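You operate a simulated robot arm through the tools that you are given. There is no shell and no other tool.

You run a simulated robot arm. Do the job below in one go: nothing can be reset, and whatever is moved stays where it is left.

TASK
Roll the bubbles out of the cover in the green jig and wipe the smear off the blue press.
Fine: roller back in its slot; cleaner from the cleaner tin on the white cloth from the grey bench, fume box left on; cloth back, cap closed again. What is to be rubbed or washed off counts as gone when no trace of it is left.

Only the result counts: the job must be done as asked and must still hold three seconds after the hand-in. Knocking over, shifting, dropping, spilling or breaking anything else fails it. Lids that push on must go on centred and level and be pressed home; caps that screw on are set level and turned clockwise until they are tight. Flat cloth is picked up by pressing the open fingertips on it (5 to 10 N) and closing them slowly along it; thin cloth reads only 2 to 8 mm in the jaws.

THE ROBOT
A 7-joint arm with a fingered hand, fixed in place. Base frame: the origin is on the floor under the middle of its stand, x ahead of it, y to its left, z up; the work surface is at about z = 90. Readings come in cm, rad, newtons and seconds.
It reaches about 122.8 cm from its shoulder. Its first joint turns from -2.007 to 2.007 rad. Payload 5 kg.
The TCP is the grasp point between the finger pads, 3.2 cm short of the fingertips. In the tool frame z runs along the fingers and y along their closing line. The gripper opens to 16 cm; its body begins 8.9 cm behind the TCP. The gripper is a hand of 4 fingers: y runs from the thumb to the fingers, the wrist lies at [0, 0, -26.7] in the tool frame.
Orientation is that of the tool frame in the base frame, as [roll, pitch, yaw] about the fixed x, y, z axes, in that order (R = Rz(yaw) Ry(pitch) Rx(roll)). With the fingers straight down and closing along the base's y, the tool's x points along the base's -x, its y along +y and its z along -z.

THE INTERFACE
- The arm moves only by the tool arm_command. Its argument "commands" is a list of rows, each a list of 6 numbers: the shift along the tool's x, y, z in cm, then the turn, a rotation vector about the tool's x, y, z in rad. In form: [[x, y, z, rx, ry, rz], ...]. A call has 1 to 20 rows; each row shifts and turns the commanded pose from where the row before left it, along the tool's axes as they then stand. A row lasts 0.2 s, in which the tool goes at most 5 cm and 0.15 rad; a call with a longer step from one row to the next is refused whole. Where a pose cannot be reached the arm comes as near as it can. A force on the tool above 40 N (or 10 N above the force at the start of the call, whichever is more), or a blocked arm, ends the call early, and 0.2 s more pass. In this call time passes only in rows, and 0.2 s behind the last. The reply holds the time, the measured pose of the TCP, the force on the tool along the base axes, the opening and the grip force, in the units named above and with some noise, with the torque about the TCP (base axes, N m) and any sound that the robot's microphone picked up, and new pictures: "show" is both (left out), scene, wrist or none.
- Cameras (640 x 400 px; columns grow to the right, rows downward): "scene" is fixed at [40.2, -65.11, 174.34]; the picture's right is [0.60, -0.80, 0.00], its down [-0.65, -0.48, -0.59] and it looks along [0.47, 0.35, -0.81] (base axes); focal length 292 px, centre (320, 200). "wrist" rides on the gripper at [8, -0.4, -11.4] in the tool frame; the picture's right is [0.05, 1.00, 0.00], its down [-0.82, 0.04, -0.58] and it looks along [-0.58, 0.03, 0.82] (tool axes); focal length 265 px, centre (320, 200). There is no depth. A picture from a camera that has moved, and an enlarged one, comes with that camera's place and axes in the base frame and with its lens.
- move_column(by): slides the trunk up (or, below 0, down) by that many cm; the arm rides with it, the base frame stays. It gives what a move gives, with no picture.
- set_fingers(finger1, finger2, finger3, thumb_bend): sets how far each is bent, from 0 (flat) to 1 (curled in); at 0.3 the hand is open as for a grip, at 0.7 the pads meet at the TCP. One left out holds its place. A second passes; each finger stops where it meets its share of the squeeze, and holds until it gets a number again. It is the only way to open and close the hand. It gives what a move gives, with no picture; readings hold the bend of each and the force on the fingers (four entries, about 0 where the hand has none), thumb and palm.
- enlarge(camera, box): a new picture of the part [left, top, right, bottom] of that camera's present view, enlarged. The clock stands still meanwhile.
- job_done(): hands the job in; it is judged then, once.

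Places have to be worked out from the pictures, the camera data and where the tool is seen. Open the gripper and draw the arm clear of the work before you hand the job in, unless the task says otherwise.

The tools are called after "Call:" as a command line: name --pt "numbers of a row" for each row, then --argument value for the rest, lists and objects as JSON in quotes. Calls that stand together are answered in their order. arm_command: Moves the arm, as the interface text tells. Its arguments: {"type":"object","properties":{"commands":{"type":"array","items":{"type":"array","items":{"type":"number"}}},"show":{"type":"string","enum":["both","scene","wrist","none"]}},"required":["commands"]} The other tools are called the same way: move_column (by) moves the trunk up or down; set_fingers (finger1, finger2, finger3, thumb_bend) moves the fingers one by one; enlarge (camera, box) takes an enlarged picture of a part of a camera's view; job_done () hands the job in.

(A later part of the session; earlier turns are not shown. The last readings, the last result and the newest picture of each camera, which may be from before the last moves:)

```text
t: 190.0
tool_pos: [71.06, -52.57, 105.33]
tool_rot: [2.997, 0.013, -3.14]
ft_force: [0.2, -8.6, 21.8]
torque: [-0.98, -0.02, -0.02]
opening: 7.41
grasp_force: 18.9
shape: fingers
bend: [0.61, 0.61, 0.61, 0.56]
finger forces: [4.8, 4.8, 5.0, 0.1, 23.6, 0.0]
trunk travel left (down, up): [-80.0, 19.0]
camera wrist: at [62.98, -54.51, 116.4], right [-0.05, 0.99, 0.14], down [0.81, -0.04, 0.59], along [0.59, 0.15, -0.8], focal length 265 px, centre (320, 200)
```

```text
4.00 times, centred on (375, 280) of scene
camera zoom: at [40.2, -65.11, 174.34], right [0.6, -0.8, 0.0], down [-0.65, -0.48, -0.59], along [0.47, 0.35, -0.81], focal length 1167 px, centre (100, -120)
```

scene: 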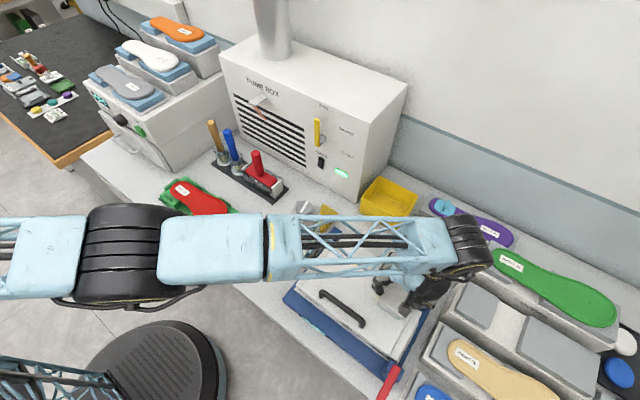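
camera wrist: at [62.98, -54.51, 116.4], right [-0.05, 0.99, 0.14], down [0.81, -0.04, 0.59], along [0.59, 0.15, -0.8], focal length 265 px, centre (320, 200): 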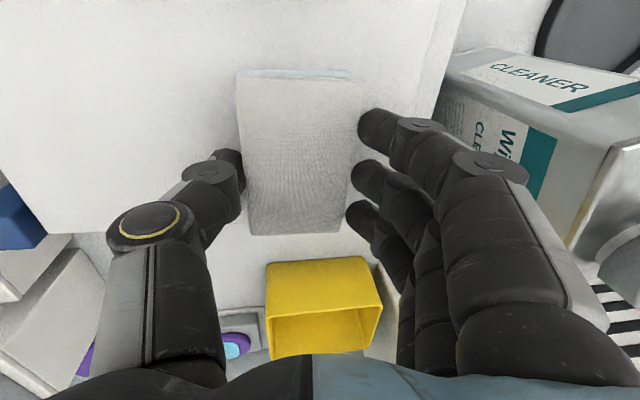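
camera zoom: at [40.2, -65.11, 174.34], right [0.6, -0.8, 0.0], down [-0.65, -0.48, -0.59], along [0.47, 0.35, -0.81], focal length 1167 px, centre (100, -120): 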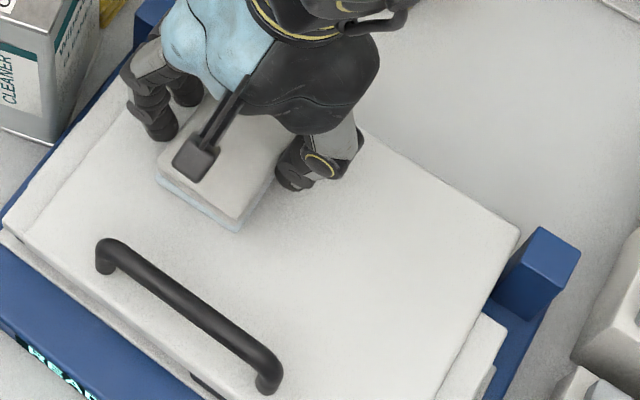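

The lid looks clean. For certainty I make another pass out along x≈72 and back along x≈70, with slightly lighter load.

Call:
arm_command --pt "-0.5 0 -0.1 0 0 0" --pt "-0.5 0.3 0 0 0 0" --pt "0 -0.79 -0.12 0 0 0" --pt "0 -0.79 -0.12 0 0 0" --pt "0 -0.79 -0.12 0 0 0" --pt "0 -0.79 -0.12 0 0 0" --pt "0 -0.79 -0.12 0 0 0" --pt "0 -0.79 -0.12 0 0 0" --pt "0 -0.79 -0.12 0 0 0" --pt "0 -0.79 -0.12 0 0 0" --pt "0 -0.79 -0.12 0 0 0" --pt "0 -0.79 -0.12 0 0 0" --pt "0 -0.79 -0.12 0 0 0" --pt "0 -0.79 -0.12 0 0 0" --pt "0 -0.79 -0.12 0 0 0" --pt "0 -0.79 -0.12 0 0 0" --pt "0 -0.79 -0.12 0 0 0" --pt "0 -0.79 -0.12 0 0 0" --pt "0 0 0 0 0 0" --show "none"

Call:
arm_command --pt "1.0 0 0 0 0 0" --pt "1.0 0 0 0 0 0" --pt "0 0.79 0.12 0 0 0" --pt "0 0.79 0.12 0 0 0" --pt "0 0.79 0.12 0 0 0" --pt "0 0.79 0.12 0 0 0" --pt "0 0.79 0.12 0 0 0" --pt "0 0.79 0.12 0 0 0" --pt "0 0.79 0.12 0 0 0" --pt "0 0.79 0.12 0 0 0" --pt "0 0.79 0.12 0 0 0" --pt "0 0.79 0.12 0 0 0" --pt "0 0.79 0.12 0 0 0" --pt "0 0.79 0.12 0 0 0" --pt "0 0.79 0.12 0 0 0" --pt "0 0.79 0.12 0 0 0" --pt "0 0.79 0.12 0 0 0" --pt "0 0.79 0.12 0 0 0" --pt "0 0 0 0 0 0" --show "both"

```text
t: 194.0
tool_pos: [71.96, -65.01, 105.24]
tool_rot: [2.996, 0.014, -3.141]
ft_force: [0.7, 5.8, 9.7]
torque: [-0.13, -0.05, 0.03]
opening: 7.39
grasp_force: 19.2
shape: fingers
bend: [0.6, 0.6, 0.6, 0.56]
finger forces: [7.1, 7.2, 7.2, 0.0, 16.5, 0.0]
trunk travel left (down, up): [-80.0, 19.0]
```

```text
t: 198.0
tool_pos: [70.17, -52.36, 105.37]
tool_rot: [2.994, 0.011, -3.141]
ft_force: [0.0, -2.6, 6.0]
torque: [-0.37, -0.01, -0.01]
opening: 7.41
grasp_force: 18.0
shape: fingers
bend: [0.6, 0.6, 0.6, 0.55]
finger forces: [5.6, 5.6, 5.6, 0.1, 19.2, 0.0]
trunk travel left (down, up): [-80.0, 19.0]
camera wrist: at [62.07, -54.36, 116.45], right [-0.05, 0.99, 0.14], down [0.81, -0.04, 0.59], along [0.59, 0.15, -0.8], focal length 265 px, centre (320, 200)
```

scene: 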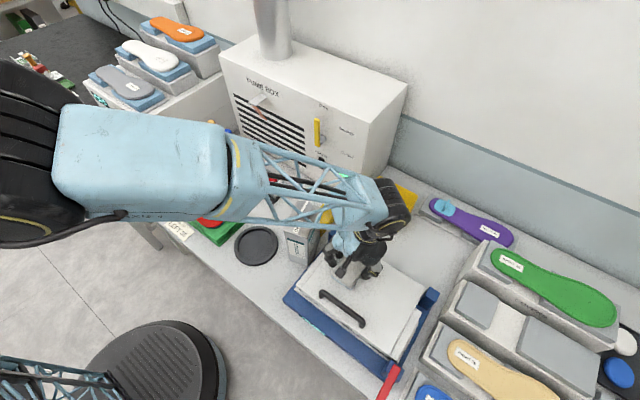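
wrist: 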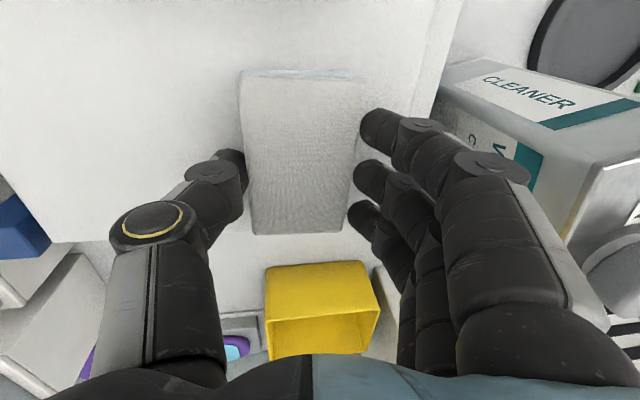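

I lift the pad off and inspect the whole lid.

Call:
arm_command --pt "0 0.15 -0.99 0 0 0" --pt "0 0.44 -2.97 0 0 0" --pt "0 0.58 -3.96 0 0 0" --pt "0 0.58 -3.96 0 0 0" --pt "0 0.58 -3.96 0 0 0" --pt "0 4.0 -0.5 0 0 0" --pt "0 4.0 0 0 0 0" --pt "0 0 0 0 0 0" --show "both"

Call:
enlarge --camera "scene" --box '[320, 230, 430, 330]'

Call:
enlarge --camera "wrist" --box '[0, 0, 240, 180]'

```text
t: 199.8
tool_pos: [69.81, -44.74, 123.11]
tool_rot: [2.995, 0.013, 3.139]
ft_force: [0.0, 1.0, -0.1]
torque: [-0.01, 0.03, 0.03]
opening: 7.41
grasp_force: 15.7
shape: fingers
bend: [0.6, 0.6, 0.6, 0.55]
finger forces: [5.5, 5.5, 5.5, 0.1, 16.5, 0.0]
trunk travel left (down, up): [-80.0, 19.0]
camera wrist: at [61.64, -46.76, 134.17], right [-0.05, 0.99, 0.15], down [0.81, -0.04, 0.59], along [0.59, 0.15, -0.8], focal length 265 px, centre (320, 200)
```

scene: 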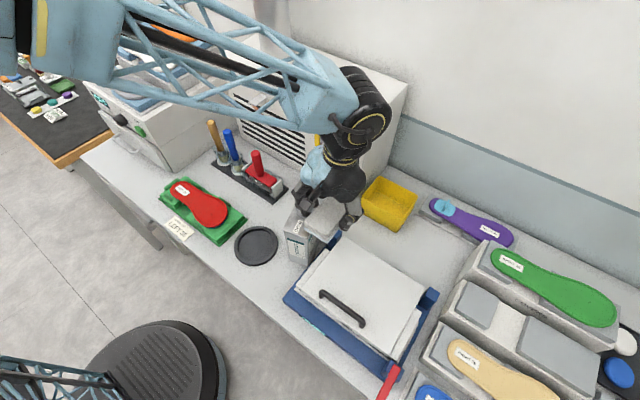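
wrist: 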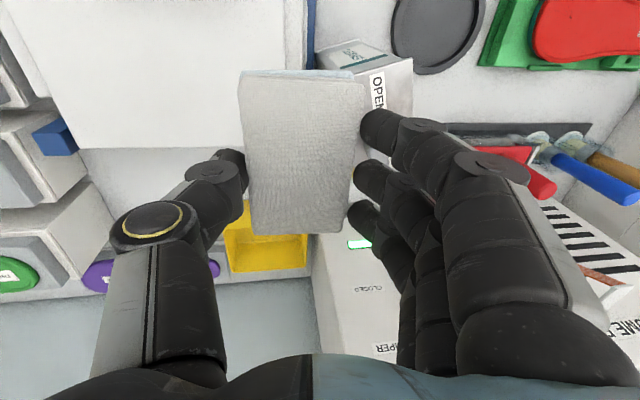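

```text
4.00 times, centred on (375, 280) of scene
camera zoom: at [40.2, -65.11, 174.34], right [0.6, -0.8, 0.0], down [-0.65, -0.48, -0.59], along [0.47, 0.35, -0.81], focal length 1167 px, centre (100, -120)
```

zoom: 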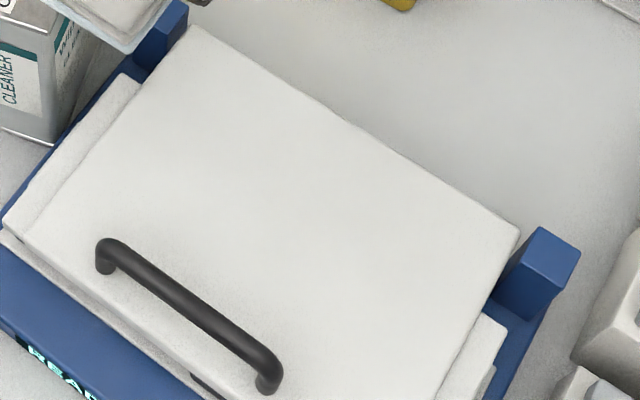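

```text
2.22 times, centred on (120, 90) of wrist
camera zoom: at [61.64, -46.76, 134.17], right [-0.05, 0.99, 0.15], down [0.81, -0.04, 0.59], along [0.59, 0.15, -0.8], focal length 590 px, centre (764, 444)
```

zoom: 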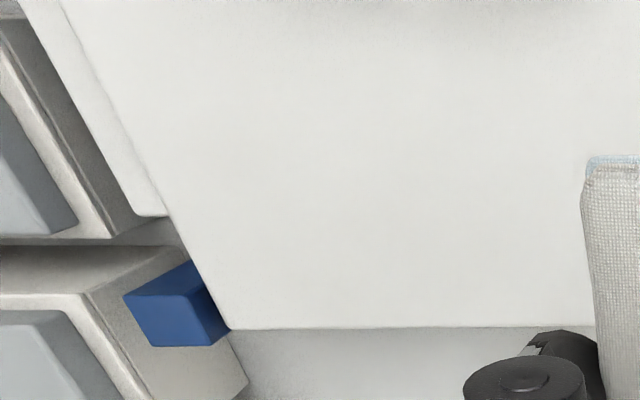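

The lid is spotless. Now the cloth goes back: I carry it high over the tin to above its place at (82.3,-24.1).

Call:
arm_command --pt "-2.08 3.41 0.5 0 0 0" --pt "-2.08 3.41 0.5 0 0 0" --pt "-2.08 3.41 0.5 0 0 0" --pt "-2.08 3.41 0.5 0 0 0" --pt "-2.08 3.41 0.5 0 0 0" --pt "-2.08 3.4 0.5 0 0 0" --pt "0 -0.58 3.96 0 0 0" --pt "0 -0.58 3.96 0 0 0" --pt "0 -0.58 3.96 0 0 0" --pt "0 0 0 0 0 0" --show "both"

Call:
enlarge --camera "scene" --box '[240, 130, 350, 250]'

```text
t: 202.0
tool_pos: [82.51, -23.79, 111.53]
tool_rot: [2.997, 0.012, -3.14]
ft_force: [-1.4, 0.7, -0.6]
torque: [-0.04, -0.01, 0.01]
opening: 7.39
grasp_force: 16.2
shape: fingers
bend: [0.6, 0.6, 0.6, 0.55]
finger forces: [5.4, 5.5, 5.4, 0.1, 16.4, 0.0]
trunk travel left (down, up): [-80.0, 19.0]
camera wrist: at [74.43, -25.66, 122.48], right [-0.05, 0.99, 0.14], down [0.81, -0.04, 0.59], along [0.59, 0.15, -0.8], focal length 265 px, centre (320, 200)
```

scene: 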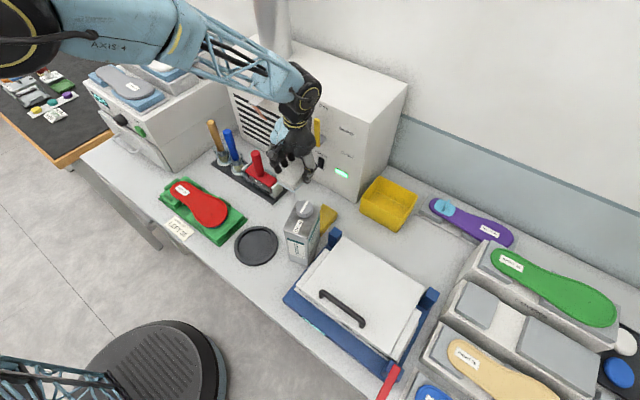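
wrist: 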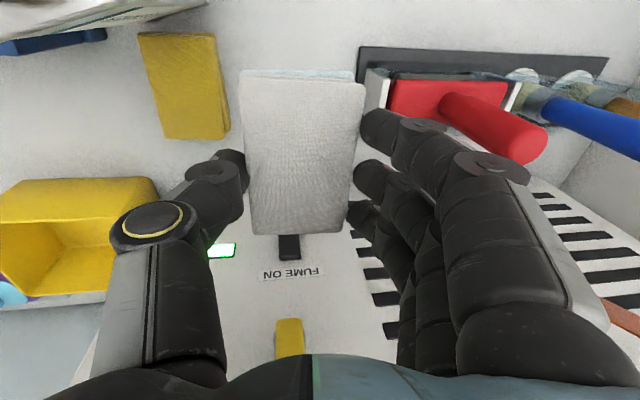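

```text
3.33 times, centred on (295, 190) of scene
camera zoom: at [40.2, -65.11, 174.34], right [0.6, -0.8, 0.0], down [-0.65, -0.48, -0.59], along [0.47, 0.35, -0.81], focal length 972 px, centre (403, 233)
```

zoom: 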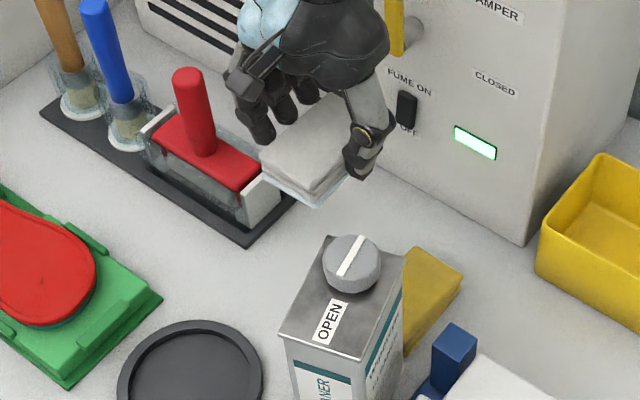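

The pad is right above its place. I lower it in stages to just above the bench.

Call:
arm_command --pt "0.3 -0.51 3.46 0 0 0" --pt "0 -0.51 3.46 0 0 0" --pt "0 -0.51 3.46 0 0 0" --pt "0 -0.36 2.47 0 0 0" --pt "0 0 0 0 0 0" --show "wrist"

Call:
enlarge --camera "scene" --box '[260, 150, 340, 230]'

```text
t: 203.2
tool_pos: [82.39, -23.89, 98.22]
tool_rot: [2.996, 0.011, -3.141]
ft_force: [0.9, -0.4, 0.2]
torque: [0.01, -0.05, -0.01]
opening: 7.37
grasp_force: 16.1
shape: fingers
bend: [0.6, 0.6, 0.6, 0.55]
finger forces: [5.3, 5.4, 5.4, 0.1, 16.4, 0.0]
trunk travel left (down, up): [-80.0, 19.0]
camera wrist: at [74.34, -25.83, 109.41], right [-0.05, 0.99, 0.14], down [0.81, -0.04, 0.59], along [0.59, 0.15, -0.8], focal length 265 px, centre (320, 200)
```

wrist: 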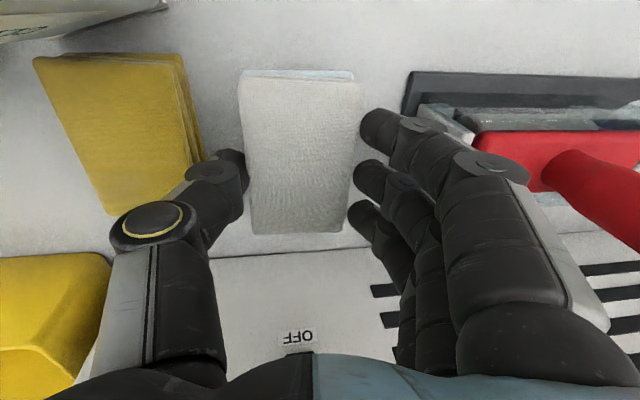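

```text
5.00 times, centred on (300, 190) of scene
camera zoom: at [40.2, -65.11, 174.34], right [0.6, -0.8, 0.0], down [-0.65, -0.48, -0.59], along [0.47, 0.35, -0.81], focal length 1458 px, centre (420, 250)
```

zoom: 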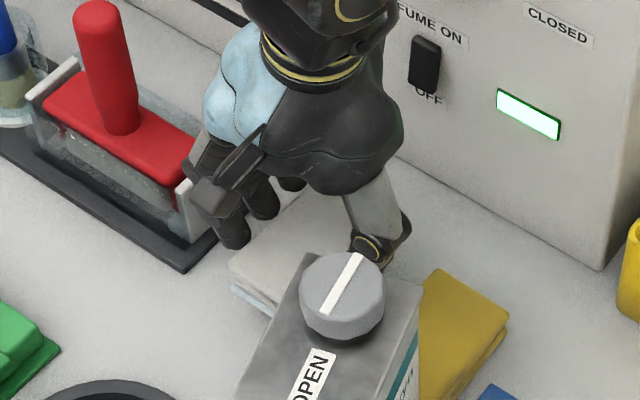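

Clear of everything; I lower in small steps to touch down.

Call:
arm_command --pt "0 -0.07 0.5 0 0 0" --pt "0 -0.06 0.4 0 0 0" --pt "0 -0.04 0.3 0 0 0" --pt "0 0 0 0 0 0" --show "none"

```text
t: 204.2
tool_pos: [82.47, -23.78, 97.06]
tool_rot: [2.995, 0.011, 3.14]
ft_force: [-0.7, 0.8, -0.6]
torque: [0.02, -0.05, -0.03]
opening: 7.38
grasp_force: 16.1
shape: fingers
bend: [0.6, 0.6, 0.6, 0.55]
finger forces: [5.4, 5.4, 5.5, 0.0, 16.4, 0.0]
trunk travel left (down, up): [-80.0, 19.0]
```

Still free; continuing.

Call:
arm_command --pt "0 -0.04 0.25 0 0 0" --pt "0 -0.04 0.25 0 0 0" --pt "0 -0.03 0.2 0 0 0" --pt "0 0 0 0 0 0" --show "none"

```text
t: 205.2
tool_pos: [82.21, -23.81, 96.38]
tool_rot: [2.996, 0.011, -3.141]
ft_force: [-0.1, -0.6, -0.2]
torque: [0.01, -0.01, 0.01]
opening: 7.4
grasp_force: 15.8
shape: fingers
bend: [0.6, 0.6, 0.6, 0.55]
finger forces: [5.4, 5.4, 5.5, 0.1, 16.2, 0.0]
trunk travel left (down, up): [-80.0, 19.0]
```

Another 0.5 cm in fine steps.

Call:
arm_command --pt "0 -0.03 0.2 0 0 0" --pt "0 -0.02 0.15 0 0 0" --pt "0 -0.02 0.12 0 0 0" --pt "0 0 0 0 0 0" --show "none"

```text
t: 206.2
tool_pos: [82.42, -23.79, 95.7]
tool_rot: [2.995, 0.011, 3.141]
ft_force: [-0.1, -0.5, -0.7]
torque: [0.0, -0.02, 0.03]
opening: 7.4
grasp_force: 16.1
shape: fingers
bend: [0.6, 0.6, 0.6, 0.55]
finger forces: [5.3, 5.3, 5.5, 0.1, 16.3, 0.0]
trunk travel left (down, up): [-80.0, 19.0]
```

No contact yet; I continue carefully.

Call:
arm_command --pt "0 -0.02 0.15 0 0 0" --pt "0 -0.02 0.12 0 0 0" --pt "0 0 0 0 0 0" --show "none"

Call:
enlarge --camera "scene" --box '[270, 160, 330, 220]'

```text
t: 207.0
tool_pos: [82.36, -23.83, 95.59]
tool_rot: [2.997, 0.014, 3.14]
ft_force: [0.7, 1.8, 11.9]
torque: [-0.35, -0.04, 0.01]
opening: 7.38
grasp_force: 19.1
shape: fingers
bend: [0.6, 0.6, 0.6, 0.55]
finger forces: [6.7, 6.7, 6.8, 0.1, 17.5, 0.1]
trunk travel left (down, up): [-80.0, 19.0]
```

```text
6.67 times, centred on (300, 190) of scene
camera zoom: at [40.2, -65.11, 174.34], right [0.6, -0.8, 0.0], down [-0.65, -0.48, -0.59], along [0.47, 0.35, -0.81], focal length 1944 px, centre (453, 267)
```

zoom: 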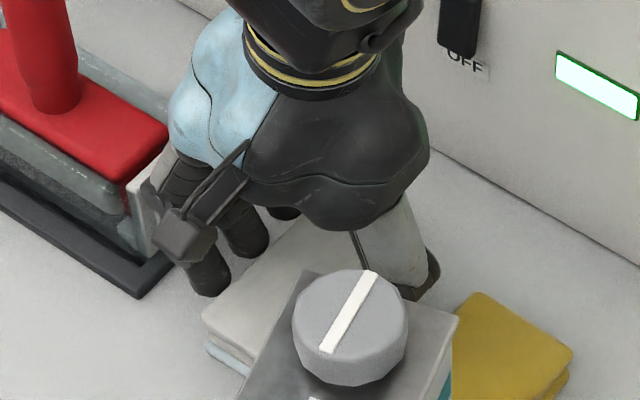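

Touchdown (12 N). I open the hand and release the pad.

Call:
set_fingers --finger1 0.55 --finger2 0.55 --finger3 0.55 --thumb_bend 0.52

Call:
set_fingers --finger1 0.5 --finger2 0.5 --finger3 0.5 --thumb_bend 0.49

Call:
arm_command --pt "0 0.15 -0.99 0 0 0" --pt "0 0.29 -1.98 0 0 0" --pt "0 0.51 -3.46 0 0 0" --pt "0 0.58 -3.96 0 0 0" --pt "0 0.58 -3.96 0 0 0" --pt "0 0 0 0 0 0" --show "both"

Call:
enlarge --camera "scene" --box '[250, 150, 350, 260]'

```text
t: 208.0
tool_pos: [82.47, -23.75, 95.35]
tool_rot: [2.996, 0.012, -3.142]
ft_force: [-0.2, -0.3, -0.4]
torque: [-0.01, 0.04, 0.01]
opening: 7.82
grasp_force: 0.5
shape: fingers
bend: [0.55, 0.55, 0.55, 0.52]
finger forces: [0.1, 0.2, 0.1, 0.1, 0.3, 0.0]
trunk travel left (down, up): [-80.0, 19.0]
```

```text
t: 209.0
tool_pos: [82.49, -23.79, 95.48]
tool_rot: [2.995, 0.012, 3.141]
ft_force: [1.0, -0.6, -0.7]
torque: [0.02, -0.03, -0.01]
opening: 9.23
grasp_force: 0.0
shape: fingers
bend: [0.5, 0.5, 0.5, 0.49]
finger forces: [0.0, 0.1, 0.0, 0.1, 0.0, 0.0]
trunk travel left (down, up): [-80.0, 19.0]
```

```text
t: 210.4
tool_pos: [82.26, -24.07, 109.98]
tool_rot: [2.996, 0.013, 3.141]
ft_force: [-0.4, 0.7, 0.3]
torque: [-0.03, 0.03, 0.0]
opening: 9.24
grasp_force: 0.2
shape: fingers
bend: [0.5, 0.5, 0.5, 0.49]
finger forces: [0.0, 0.1, 0.0, 0.1, 0.0, 0.0]
trunk travel left (down, up): [-80.0, 19.0]
camera wrist: at [74.22, -26.05, 121.05], right [-0.05, 0.99, 0.14], down [0.81, -0.04, 0.59], along [0.59, 0.15, -0.8], focal length 265 px, centre (320, 200)
```

scene: 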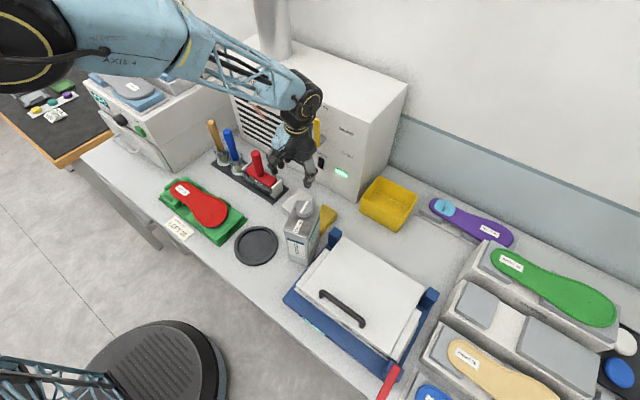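
wrist: 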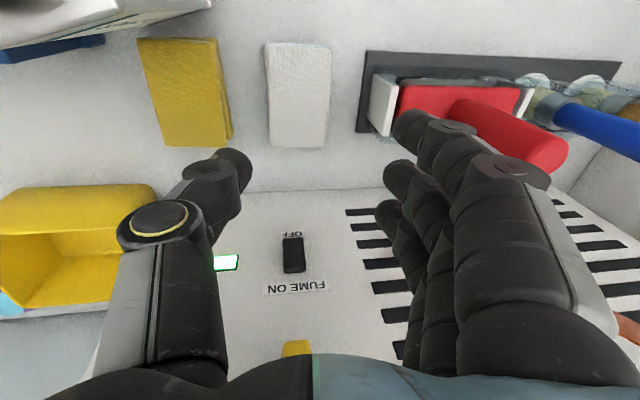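

```text
3.64 times, centred on (300, 205) of scene
camera zoom: at [40.2, -65.11, 174.34], right [0.6, -0.8, 0.0], down [-0.65, -0.48, -0.59], along [0.47, 0.35, -0.81], focal length 1061 px, centre (393, 182)
```

zoom: 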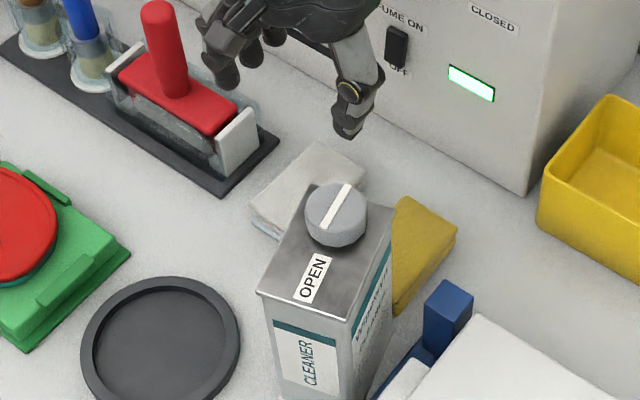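

The cloth is back exactly where it lay. Now to close the cap: I straighten the hand, rise, move over the tin and pre-turn the hand anticlockwise for a clockwise stroke.

Call:
arm_command --pt "0 0 -4 0.073 0 0" --pt "0 0 -4 0.073 0 0" --pt "0 0 -2 0 0 0" --pt "3.1 -3.8 0 0 0 0" --pt "3.1 -3.8 0 0 0 0" --pt "3.1 -3.8 0 0 0 0" --pt "0 0 0 0 0 -0.12" --pt "0 0 0 0 0 -0.12" --pt "0 0 0 0 0 -0.12" --pt "0 0 0 0 0 -0.12" --pt "0 0 0 0 0 -0.12" --pt "0 0 0 0 0 0" --show "both"

Call:
enlarge --camera "wrist" --box '[240, 40, 420, 220]'

```text
t: 213.0
tool_pos: [72.91, -36.17, 119.83]
tool_rot: [-3.135, 0.011, -2.538]
ft_force: [0.1, -0.4, 0.8]
torque: [-0.02, -0.02, 0.01]
opening: 9.27
grasp_force: 0.0
shape: fingers
bend: [0.5, 0.5, 0.5, 0.49]
finger forces: [0.0, 0.0, 0.1, 0.0, 0.0, 0.0]
trunk travel left (down, up): [-80.0, 19.0]
camera wrist: at [66.35, -40.97, 131.17], right [-0.61, 0.79, -0.01], down [0.64, 0.5, 0.59], along [0.47, 0.35, -0.81], focal length 265 px, centre (320, 200)
```

scene: 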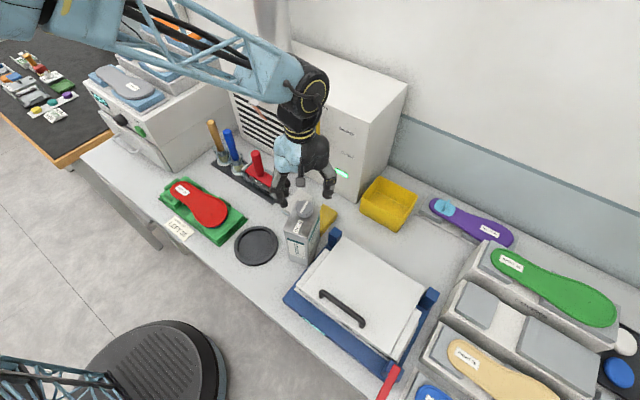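
wrist: 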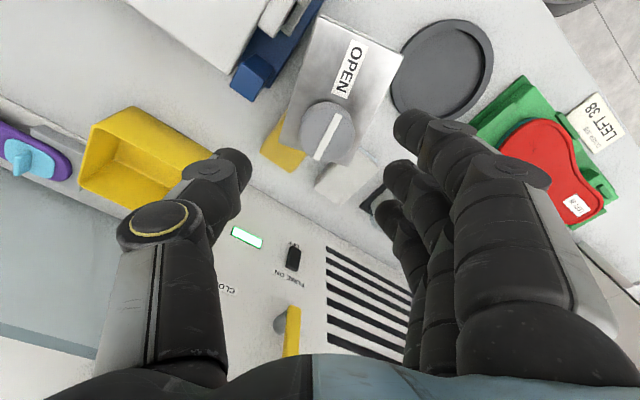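

```text
2.22 times, centred on (330, 130) of wrist
camera zoom: at [66.35, -40.97, 131.17], right [-0.61, 0.79, -0.01], down [0.64, 0.5, 0.59], along [0.47, 0.35, -0.81], focal length 590 px, centre (298, 356)
```

zoom: 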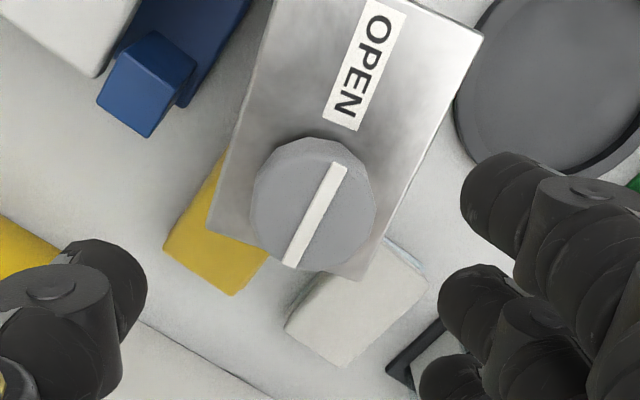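

The cap is at about (72.8,-35.55), stripe still on OPEN. I centre over it and lower beside it.

Call:
arm_command --pt "-0.3 0.65 2 0 0 0" --pt "0 0 2.5 0 0 0" --pt "0 0 2.1 0 0 0" --pt "0 0 0 0 0 0" --show "wrist"

Call:
enlarge --camera "wrist" --box '[160, 50, 480, 250]'

```text
t: 214.0
tool_pos: [72.62, -35.53, 113.42]
tool_rot: [-3.133, 0.011, -2.542]
ft_force: [-1.3, -0.9, 0.4]
torque: [0.02, 0.0, -0.03]
opening: 9.29
grasp_force: 0.1
shape: fingers
bend: [0.5, 0.5, 0.5, 0.49]
finger forces: [0.0, 0.1, 0.0, 0.0, 0.0, 0.1]
trunk travel left (down, up): [-80.0, 19.0]
camera wrist: at [66.13, -40.35, 124.6], right [-0.61, 0.8, -0.01], down [0.64, 0.5, 0.59], along [0.47, 0.35, -0.81], focal length 265 px, centre (320, 200)
```

wrist: 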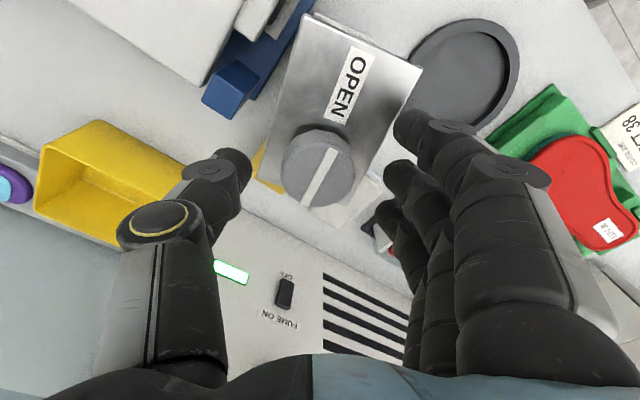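

```text
2.00 times, centred on (320, 150) of wrist
camera zoom: at [66.13, -40.35, 124.6], right [-0.61, 0.8, -0.01], down [0.64, 0.5, 0.59], along [0.47, 0.35, -0.81], focal length 531 px, centre (320, 300)
```

zoom: 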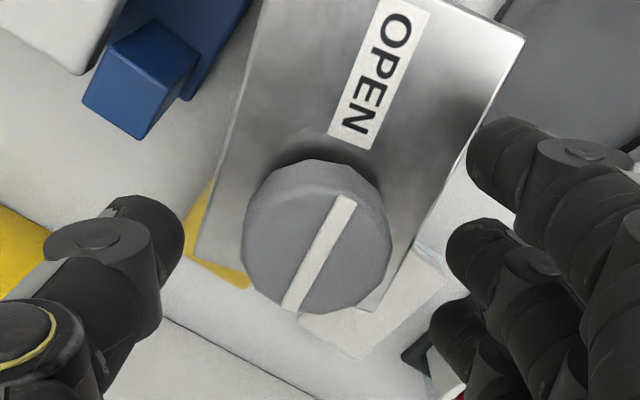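

The cap is centred. I lower 0.5 cm and close on it in stages.

Call:
arm_command --pt "0 0 0.3 0 0 0" --pt "0 0 0.2 0 0 0" --pt "0 0 0 0 0 0" --show "none"

Call:
set_fingers --finger1 0.6 --finger2 0.61 --finger3 0.6 --thumb_bend 0.6

Call:
enlarge --camera "wrist" --box '[160, 50, 480, 250]'

```text
t: 214.8
tool_pos: [72.65, -35.38, 112.94]
tool_rot: [-3.133, 0.01, -2.541]
ft_force: [-0.8, -0.5, -0.3]
torque: [-0.02, 0.02, 0.01]
opening: 9.27
grasp_force: 0.0
shape: fingers
bend: [0.5, 0.5, 0.5, 0.49]
finger forces: [0.1, 0.0, 0.0, 0.0, 0.0, 0.1]
trunk travel left (down, up): [-80.0, 19.0]
```

```text
t: 215.8
tool_pos: [72.82, -35.51, 112.86]
tool_rot: [-3.134, 0.01, -2.541]
ft_force: [1.0, -0.6, -0.6]
torque: [0.0, -0.04, 0.0]
opening: 5.66
grasp_force: 1.3
shape: fingers
bend: [0.6, 0.6, 0.6, 0.59]
finger forces: [0.0, 1.3, 0.0, 0.1, 2.2, 0.0]
trunk travel left (down, up): [-80.0, 19.0]
```

```text
2.00 times, centred on (320, 150) of wrist
camera zoom: at [66.28, -40.22, 124.13], right [-0.61, 0.8, -0.01], down [0.64, 0.49, 0.59], along [0.47, 0.35, -0.81], focal length 531 px, centre (320, 300)
```

zoom: 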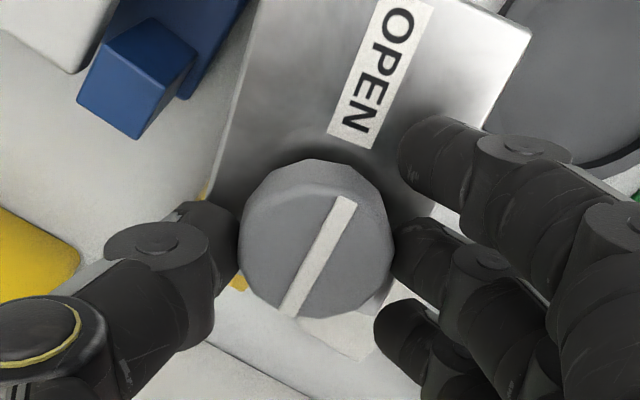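

Touching evenly. I tighten as before and push down.

Call:
set_fingers --finger1 0.7 --finger2 0.74 --finger3 0.7 --thumb_bend 0.66

Call:
set_fingers --finger2 0.85 --thumb_bend 0.71

Call:
arm_command --pt "0 0 0.15 0 0 0" --pt "0 0 0.15 0 0 0" --pt "0 0 0.1 0 0 0" --pt "0 0 0 0 0 0" --show "none"

```text
t: 216.8
tool_pos: [72.74, -35.5, 112.85]
tool_rot: [-3.135, 0.009, -2.54]
ft_force: [0.9, -0.4, 0.1]
torque: [0.03, 0.0, 0.04]
opening: 4.06
grasp_force: 10.7
shape: fingers
bend: [0.68, 0.6, 0.7, 0.62]
finger forces: [1.5, 8.8, 0.0, 0.1, 10.9, 0.0]
trunk travel left (down, up): [-80.0, 19.0]
```

```text
t: 217.8
tool_pos: [72.63, -35.4, 112.82]
tool_rot: [-3.135, 0.01, -2.543]
ft_force: [0.7, 0.2, 0.4]
torque: [0.17, 0.18, 0.0]
opening: 3.95
grasp_force: 15.1
shape: fingers
bend: [0.68, 0.6, 0.7, 0.65]
finger forces: [4.0, 11.1, 0.1, 0.0, 14.8, 0.1]
trunk travel left (down, up): [-80.0, 19.0]
```

```text
t: 218.8
tool_pos: [72.72, -35.46, 112.58]
tool_rot: [-3.131, 0.011, -2.541]
ft_force: [5.1, -2.5, 20.0]
torque: [0.01, 0.05, 0.03]
opening: 3.93
grasp_force: 20.1
shape: fingers
bend: [0.69, 0.62, 0.7, 0.65]
finger forces: [4.4, 13.4, 0.0, 0.0, 21.6, 0.0]
trunk travel left (down, up): [-80.0, 19.0]
```

20 N push-down. I turn clockwise 0.8 rad and check.

Call:
arm_command --pt "0 0 0 0 0 0.08" --pt "0 0 0 0 0 0.08" --pt "0 0 0 0 0 0.08" --pt "0 0 0 0 0 0.08" --pt "0 0 0 0 0 0.08" --pt "0 0 0 0 0 0.08" --pt "0 0 0 0 0 0.08" --pt "0 0 0 0 0 0.08" --pt "0 0 0 0 0 0.08" --pt "0 0 0 0 0 0.08" --pt "0 0 0 0 0 0" --show "wrist"

Call:
enlarge --camera "wrist" --box '[160, 30, 480, 250]'

Call:
enlarge --camera "scene" --box '[265, 175, 345, 275]'

```text
t: 221.2
tool_pos: [72.62, -35.35, 112.44]
tool_rot: [3.139, 0.012, 2.943]
ft_force: [-0.6, -7.0, 32.9]
torque: [-0.27, 0.13, 0.02]
opening: 3.85
grasp_force: 23.6
shape: fingers
bend: [0.69, 0.62, 0.7, 0.67]
finger forces: [6.9, 13.8, 0.0, 0.0, 26.6, 0.0]
trunk travel left (down, up): [-80.0, 19.0]
camera wrist: at [64.58, -34.09, 123.76], right [0.15, 0.99, 0.0], down [0.8, -0.12, 0.59], along [0.58, -0.09, -0.81], focal length 265 px, centre (320, 200)
```

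wrist: 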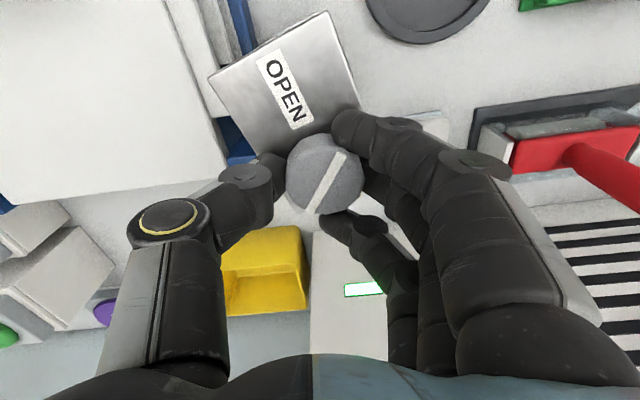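

```text
1.82 times, centred on (320, 140) of wrist
camera zoom: at [64.58, -34.09, 123.76], right [0.15, 0.99, 0.0], down [0.8, -0.12, 0.59], along [0.58, -0.09, -0.81], focal length 483 px, centre (320, 309)
```

zoom: 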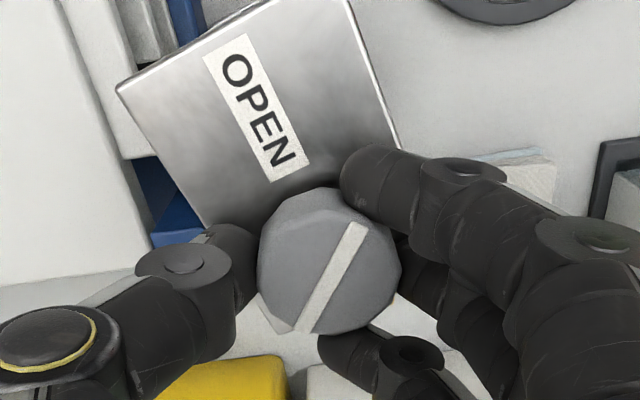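

```text
4.00 times, centred on (305, 225) of scene
camera zoom: at [40.2, -65.11, 174.34], right [0.6, -0.8, 0.0], down [-0.65, -0.48, -0.59], along [0.47, 0.35, -0.81], focal length 1167 px, centre (380, 100)
```

zoom: 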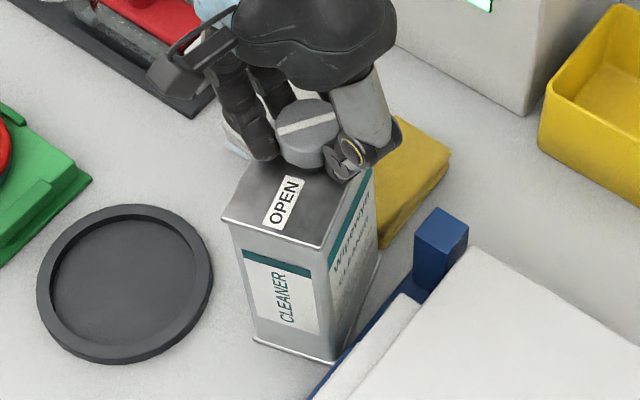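

The cap turns with the hand, tin steady. Load has crept to 33 N, so I ease slightly and keep turning clockwise.

Call:
arm_command --pt "0 0 -0.12 0 0 0.06" --pt "0 0 0 0 0 0.08" --pt "0 0 0 0 0 0.08" --pt "0 0 0 0 0 0.08" --pt "0 0 0 0 0 0.08" --pt "0 0 0 0 0 0.08" --pt "0 0 0 0 0 0.08" --pt "0 0 0 0 0 0" --show "wrist"

Call:
enlarge --camera "wrist" --box '[160, 30, 480, 250]'

Call:
enlarge --camera "scene" --box '[265, 175, 345, 275]'

```text
t: 223.0
tool_pos: [72.63, -35.57, 112.44]
tool_rot: [3.134, 0.01, 2.399]
ft_force: [-3.0, -5.5, 17.9]
torque: [-0.12, 0.12, 0.05]
opening: 3.85
grasp_force: 20.3
shape: fingers
bend: [0.68, 0.62, 0.7, 0.67]
finger forces: [6.0, 12.3, 0.0, 0.0, 22.6, 0.0]
trunk travel left (down, up): [-80.0, 19.0]
camera wrist: at [66.36, -30.32, 123.85], right [0.64, 0.77, 0.01], down [0.62, -0.52, 0.59], along [0.46, -0.37, -0.81], focal length 265 px, centre (320, 200)
```

wrist: 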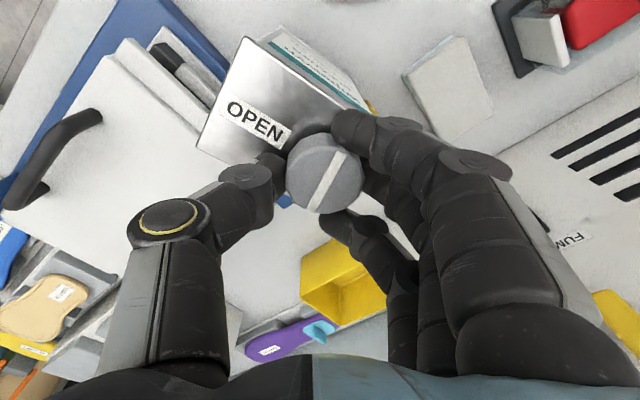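

```text
1.82 times, centred on (320, 140) of wrist
camera zoom: at [66.36, -30.32, 123.85], right [0.64, 0.77, 0.01], down [0.62, -0.52, 0.59], along [0.46, -0.37, -0.81], focal length 483 px, centre (320, 309)
```

zoom: 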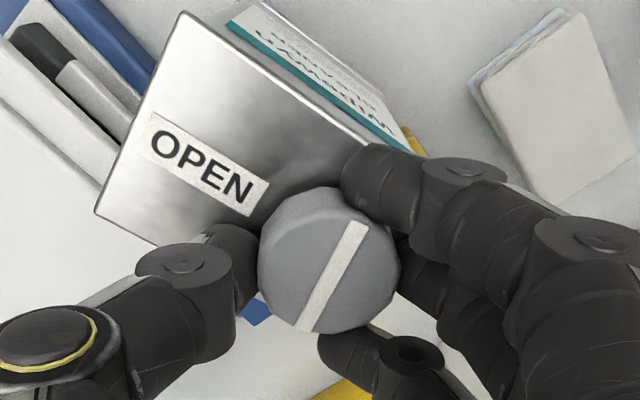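

```text
4.00 times, centred on (305, 225) of scene
camera zoom: at [40.2, -65.11, 174.34], right [0.6, -0.8, 0.0], down [-0.65, -0.48, -0.59], along [0.47, 0.35, -0.81], focal length 1167 px, centre (380, 100)
```

zoom: 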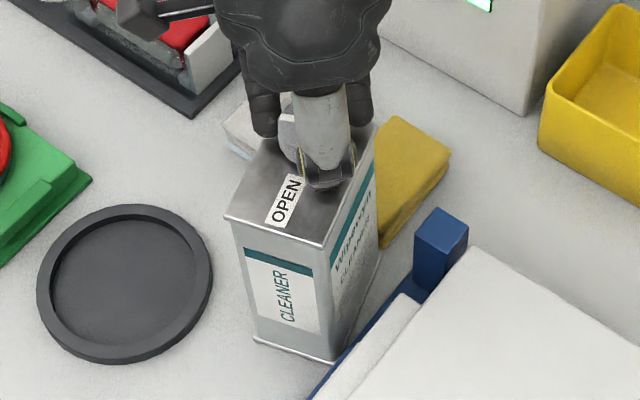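

About 1.34 rad turned so far. I continue clockwise until the stop is felt.

Call:
arm_command --pt "0 0 0 0 0 0.06" --pt "0 0 0 0 0 0.06" --pt "0 0 0 0 0 0.06" --pt "0 0 0 0 0 0.06" --pt "0 0 0 0 0 0" --show "none"

```text
t: 224.2
tool_pos: [72.63, -35.46, 112.5]
tool_rot: [3.13, 0.007, 2.161]
ft_force: [-3.7, -5.2, 17.3]
torque: [-0.17, 0.16, 0.05]
opening: 3.85
grasp_force: 19.7
shape: fingers
bend: [0.68, 0.62, 0.7, 0.67]
finger forces: [6.0, 11.7, 0.1, 0.0, 22.0, 0.0]
trunk travel left (down, up): [-80.0, 19.0]
```

No stop yet (torque 0.05). A little further.

Call:
arm_command --pt "0 0 0 0 0 0.06" --pt "0 0 0 0 0 0.06" --pt "0 0 0 0 0 0.06" --pt "0 0 0 0 0 0" --show "wrist"

Call:
enlarge --camera "wrist" --box '[160, 30, 480, 250]'

Call:
enlarge --camera "scene" --box '[265, 175, 345, 275]'

```text
t: 225.2
tool_pos: [72.56, -35.28, 112.56]
tool_rot: [3.13, 0.005, 1.982]
ft_force: [-2.3, 2.8, 9.3]
torque: [0.16, 0.01, 0.04]
opening: 3.86
grasp_force: 18.9
shape: fingers
bend: [0.68, 0.61, 0.7, 0.67]
finger forces: [8.2, 12.0, 0.1, 0.1, 18.0, 0.0]
trunk travel left (down, up): [-80.0, 19.0]
camera wrist: at [68.95, -27.96, 123.91], right [0.89, 0.45, 0.01], down [0.36, -0.73, 0.58], along [0.27, -0.52, -0.81], focal length 265 px, centre (320, 200)
```

wrist: 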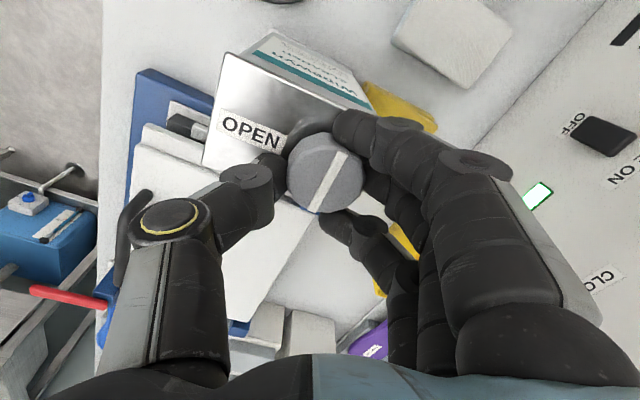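

```text
1.82 times, centred on (320, 140) of wrist
camera zoom: at [68.95, -27.96, 123.91], right [0.89, 0.45, 0.01], down [0.36, -0.73, 0.58], along [0.27, -0.52, -0.81], focal length 483 px, centre (320, 309)
```

zoom: 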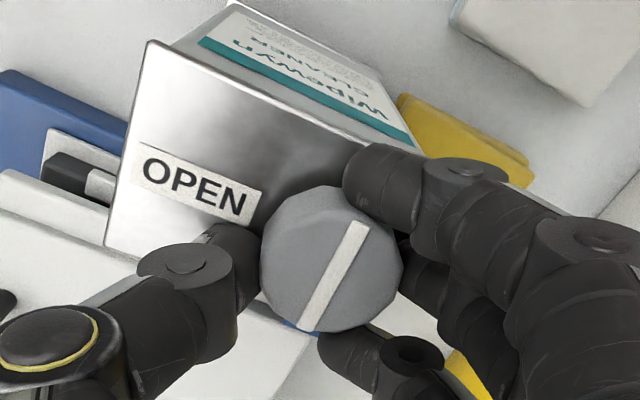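

```text
4.00 times, centred on (305, 225) of scene
camera zoom: at [40.2, -65.11, 174.34], right [0.6, -0.8, 0.0], down [-0.65, -0.48, -0.59], along [0.47, 0.35, -0.81], focal length 1167 px, centre (380, 100)
```

zoom: 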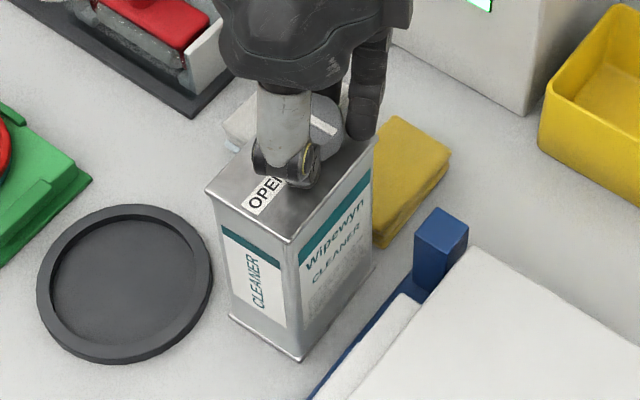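

The stripe is across again and the tin has begun to turn back with the cap, so the stop is reached. I press a bit more and turn a touch further to be sure it is tight.

Call:
arm_command --pt "0 0 0.15 0 0 0" --pt "0 0 0.1 0 0 0.04" --pt "0 0 0 0 0 0.04" --pt "0 0 0 0 0 0.04" --pt "0 0 0 0 0 0" --show "wrist"

Call:
enlarge --camera "wrist" --box '[160, 30, 480, 250]'

Call:
enlarge --camera "scene" --box '[265, 175, 345, 275]'

```text
t: 226.4
tool_pos: [72.5, -35.25, 112.48]
tool_rot: [3.127, 0.004, 1.862]
ft_force: [-4.9, 7.4, 30.4]
torque: [0.36, 0.0, 0.08]
opening: 3.81
grasp_force: 24.5
shape: fingers
bend: [0.7, 0.61, 0.7, 0.67]
finger forces: [13.7, 12.9, 0.0, 0.0, 22.1, 0.0]
trunk travel left (down, up): [-80.0, 19.0]
camera wrist: at [69.78, -27.56, 123.74], right [0.94, 0.34, 0.01], down [0.27, -0.77, 0.58], along [0.21, -0.54, -0.81], focal length 265 px, centre (320, 200)
```

wrist: 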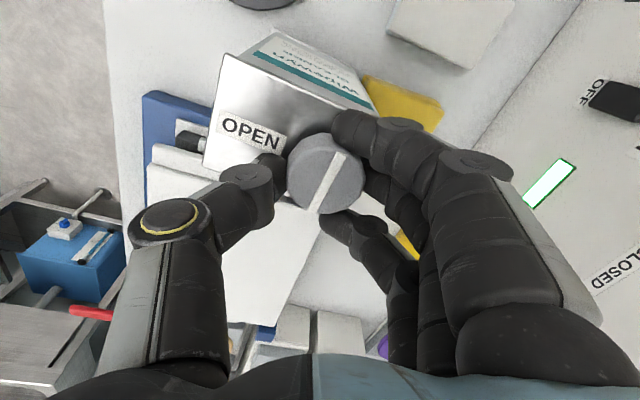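

```text
1.82 times, centred on (320, 140) of wrist
camera zoom: at [69.78, -27.56, 123.74], right [0.94, 0.34, 0.01], down [0.27, -0.77, 0.58], along [0.21, -0.54, -0.81], focal length 483 px, centre (320, 309)
```

zoom: 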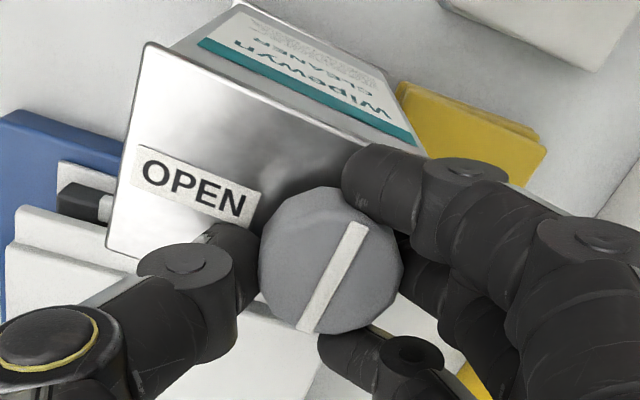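

```text
4.00 times, centred on (305, 225) of scene
camera zoom: at [40.2, -65.11, 174.34], right [0.6, -0.8, 0.0], down [-0.65, -0.48, -0.59], along [0.47, 0.35, -0.81], focal length 1167 px, centre (380, 100)
```

zoom: 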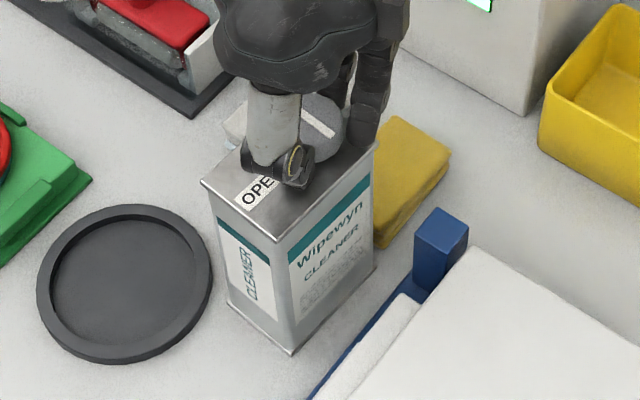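

Cap and tin now turn as one: the cap is at its closed stop (stripe ≈83–88° to the label, as at the start). I take off the push-down, then release.

Call:
arm_command --pt "0 0 -0.15 0 0 0" --pt "0 0 -0.1 0 0 0" --pt "0 0 0 0 0 0" --show "none"

Call:
set_fingers --finger1 0.5 --finger2 0.5 --finger3 0.5 --thumb_bend 0.5

Call:
arm_command --pt "0 0 -2 0 0 0" --pt "0 0 -3 0 0 0" --pt "0 0 -3 0 0 0" --pt "0 0 0 0 0 0" --show "wrist"

Call:
enlarge --camera "scene" --box '[260, 180, 350, 270]'

```text
t: 227.2
tool_pos: [72.7, -35.36, 112.44]
tool_rot: [3.128, 0.003, 1.862]
ft_force: [-3.2, 4.6, 15.3]
torque: [0.3, -0.02, 0.09]
opening: 3.85
grasp_force: 21.6
shape: fingers
bend: [0.69, 0.61, 0.7, 0.67]
finger forces: [11.0, 12.5, 0.0, 0.0, 19.6, 0.1]
trunk travel left (down, up): [-80.0, 19.0]
```

```text
t: 228.2
tool_pos: [72.83, -35.41, 112.56]
tool_rot: [3.127, 0.007, 1.864]
ft_force: [8.1, 4.1, 35.9]
torque: [-0.19, 1.26, -0.1]
opening: 7.83
grasp_force: 17.8
shape: fingers
bend: [0.5, 0.5, 0.5, 0.55]
finger forces: [0.0, 0.0, 0.0, 0.0, 35.9, 0.0]
trunk travel left (down, up): [-80.0, 19.0]
```

```text
t: 229.2
tool_pos: [72.65, -35.32, 120.31]
tool_rot: [3.131, 0.005, 1.86]
ft_force: [-0.1, -0.9, -0.1]
torque: [0.02, -0.03, 0.01]
opening: 9.04
grasp_force: 0.0
shape: fingers
bend: [0.5, 0.5, 0.5, 0.5]
finger forces: [0.0, 0.0, 0.1, 0.0, 0.1, 0.1]
trunk travel left (down, up): [-80.0, 19.0]
camera wrist: at [70.0, -27.62, 131.68], right [0.94, 0.34, 0.01], down [0.27, -0.77, 0.58], along [0.2, -0.54, -0.81], focal length 265 px, centre (320, 200)
```

wrist: 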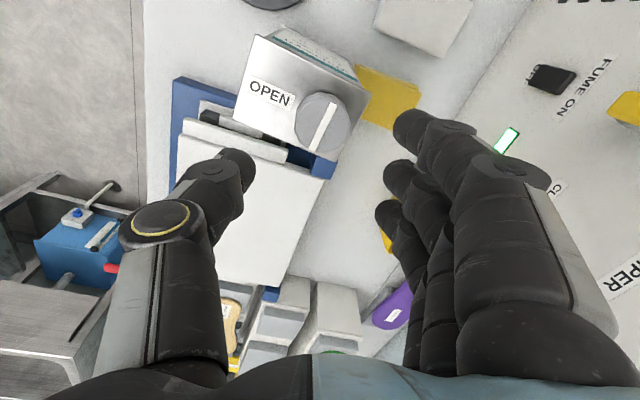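

```text
4.44 times, centred on (305, 225) of scene
camera zoom: at [40.2, -65.11, 174.34], right [0.6, -0.8, 0.0], down [-0.65, -0.48, -0.59], along [0.47, 0.35, -0.81], focal length 1296 px, centre (387, 89)
```

zoom: 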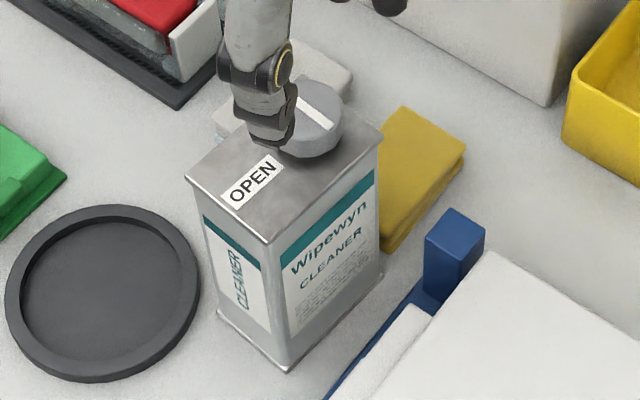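

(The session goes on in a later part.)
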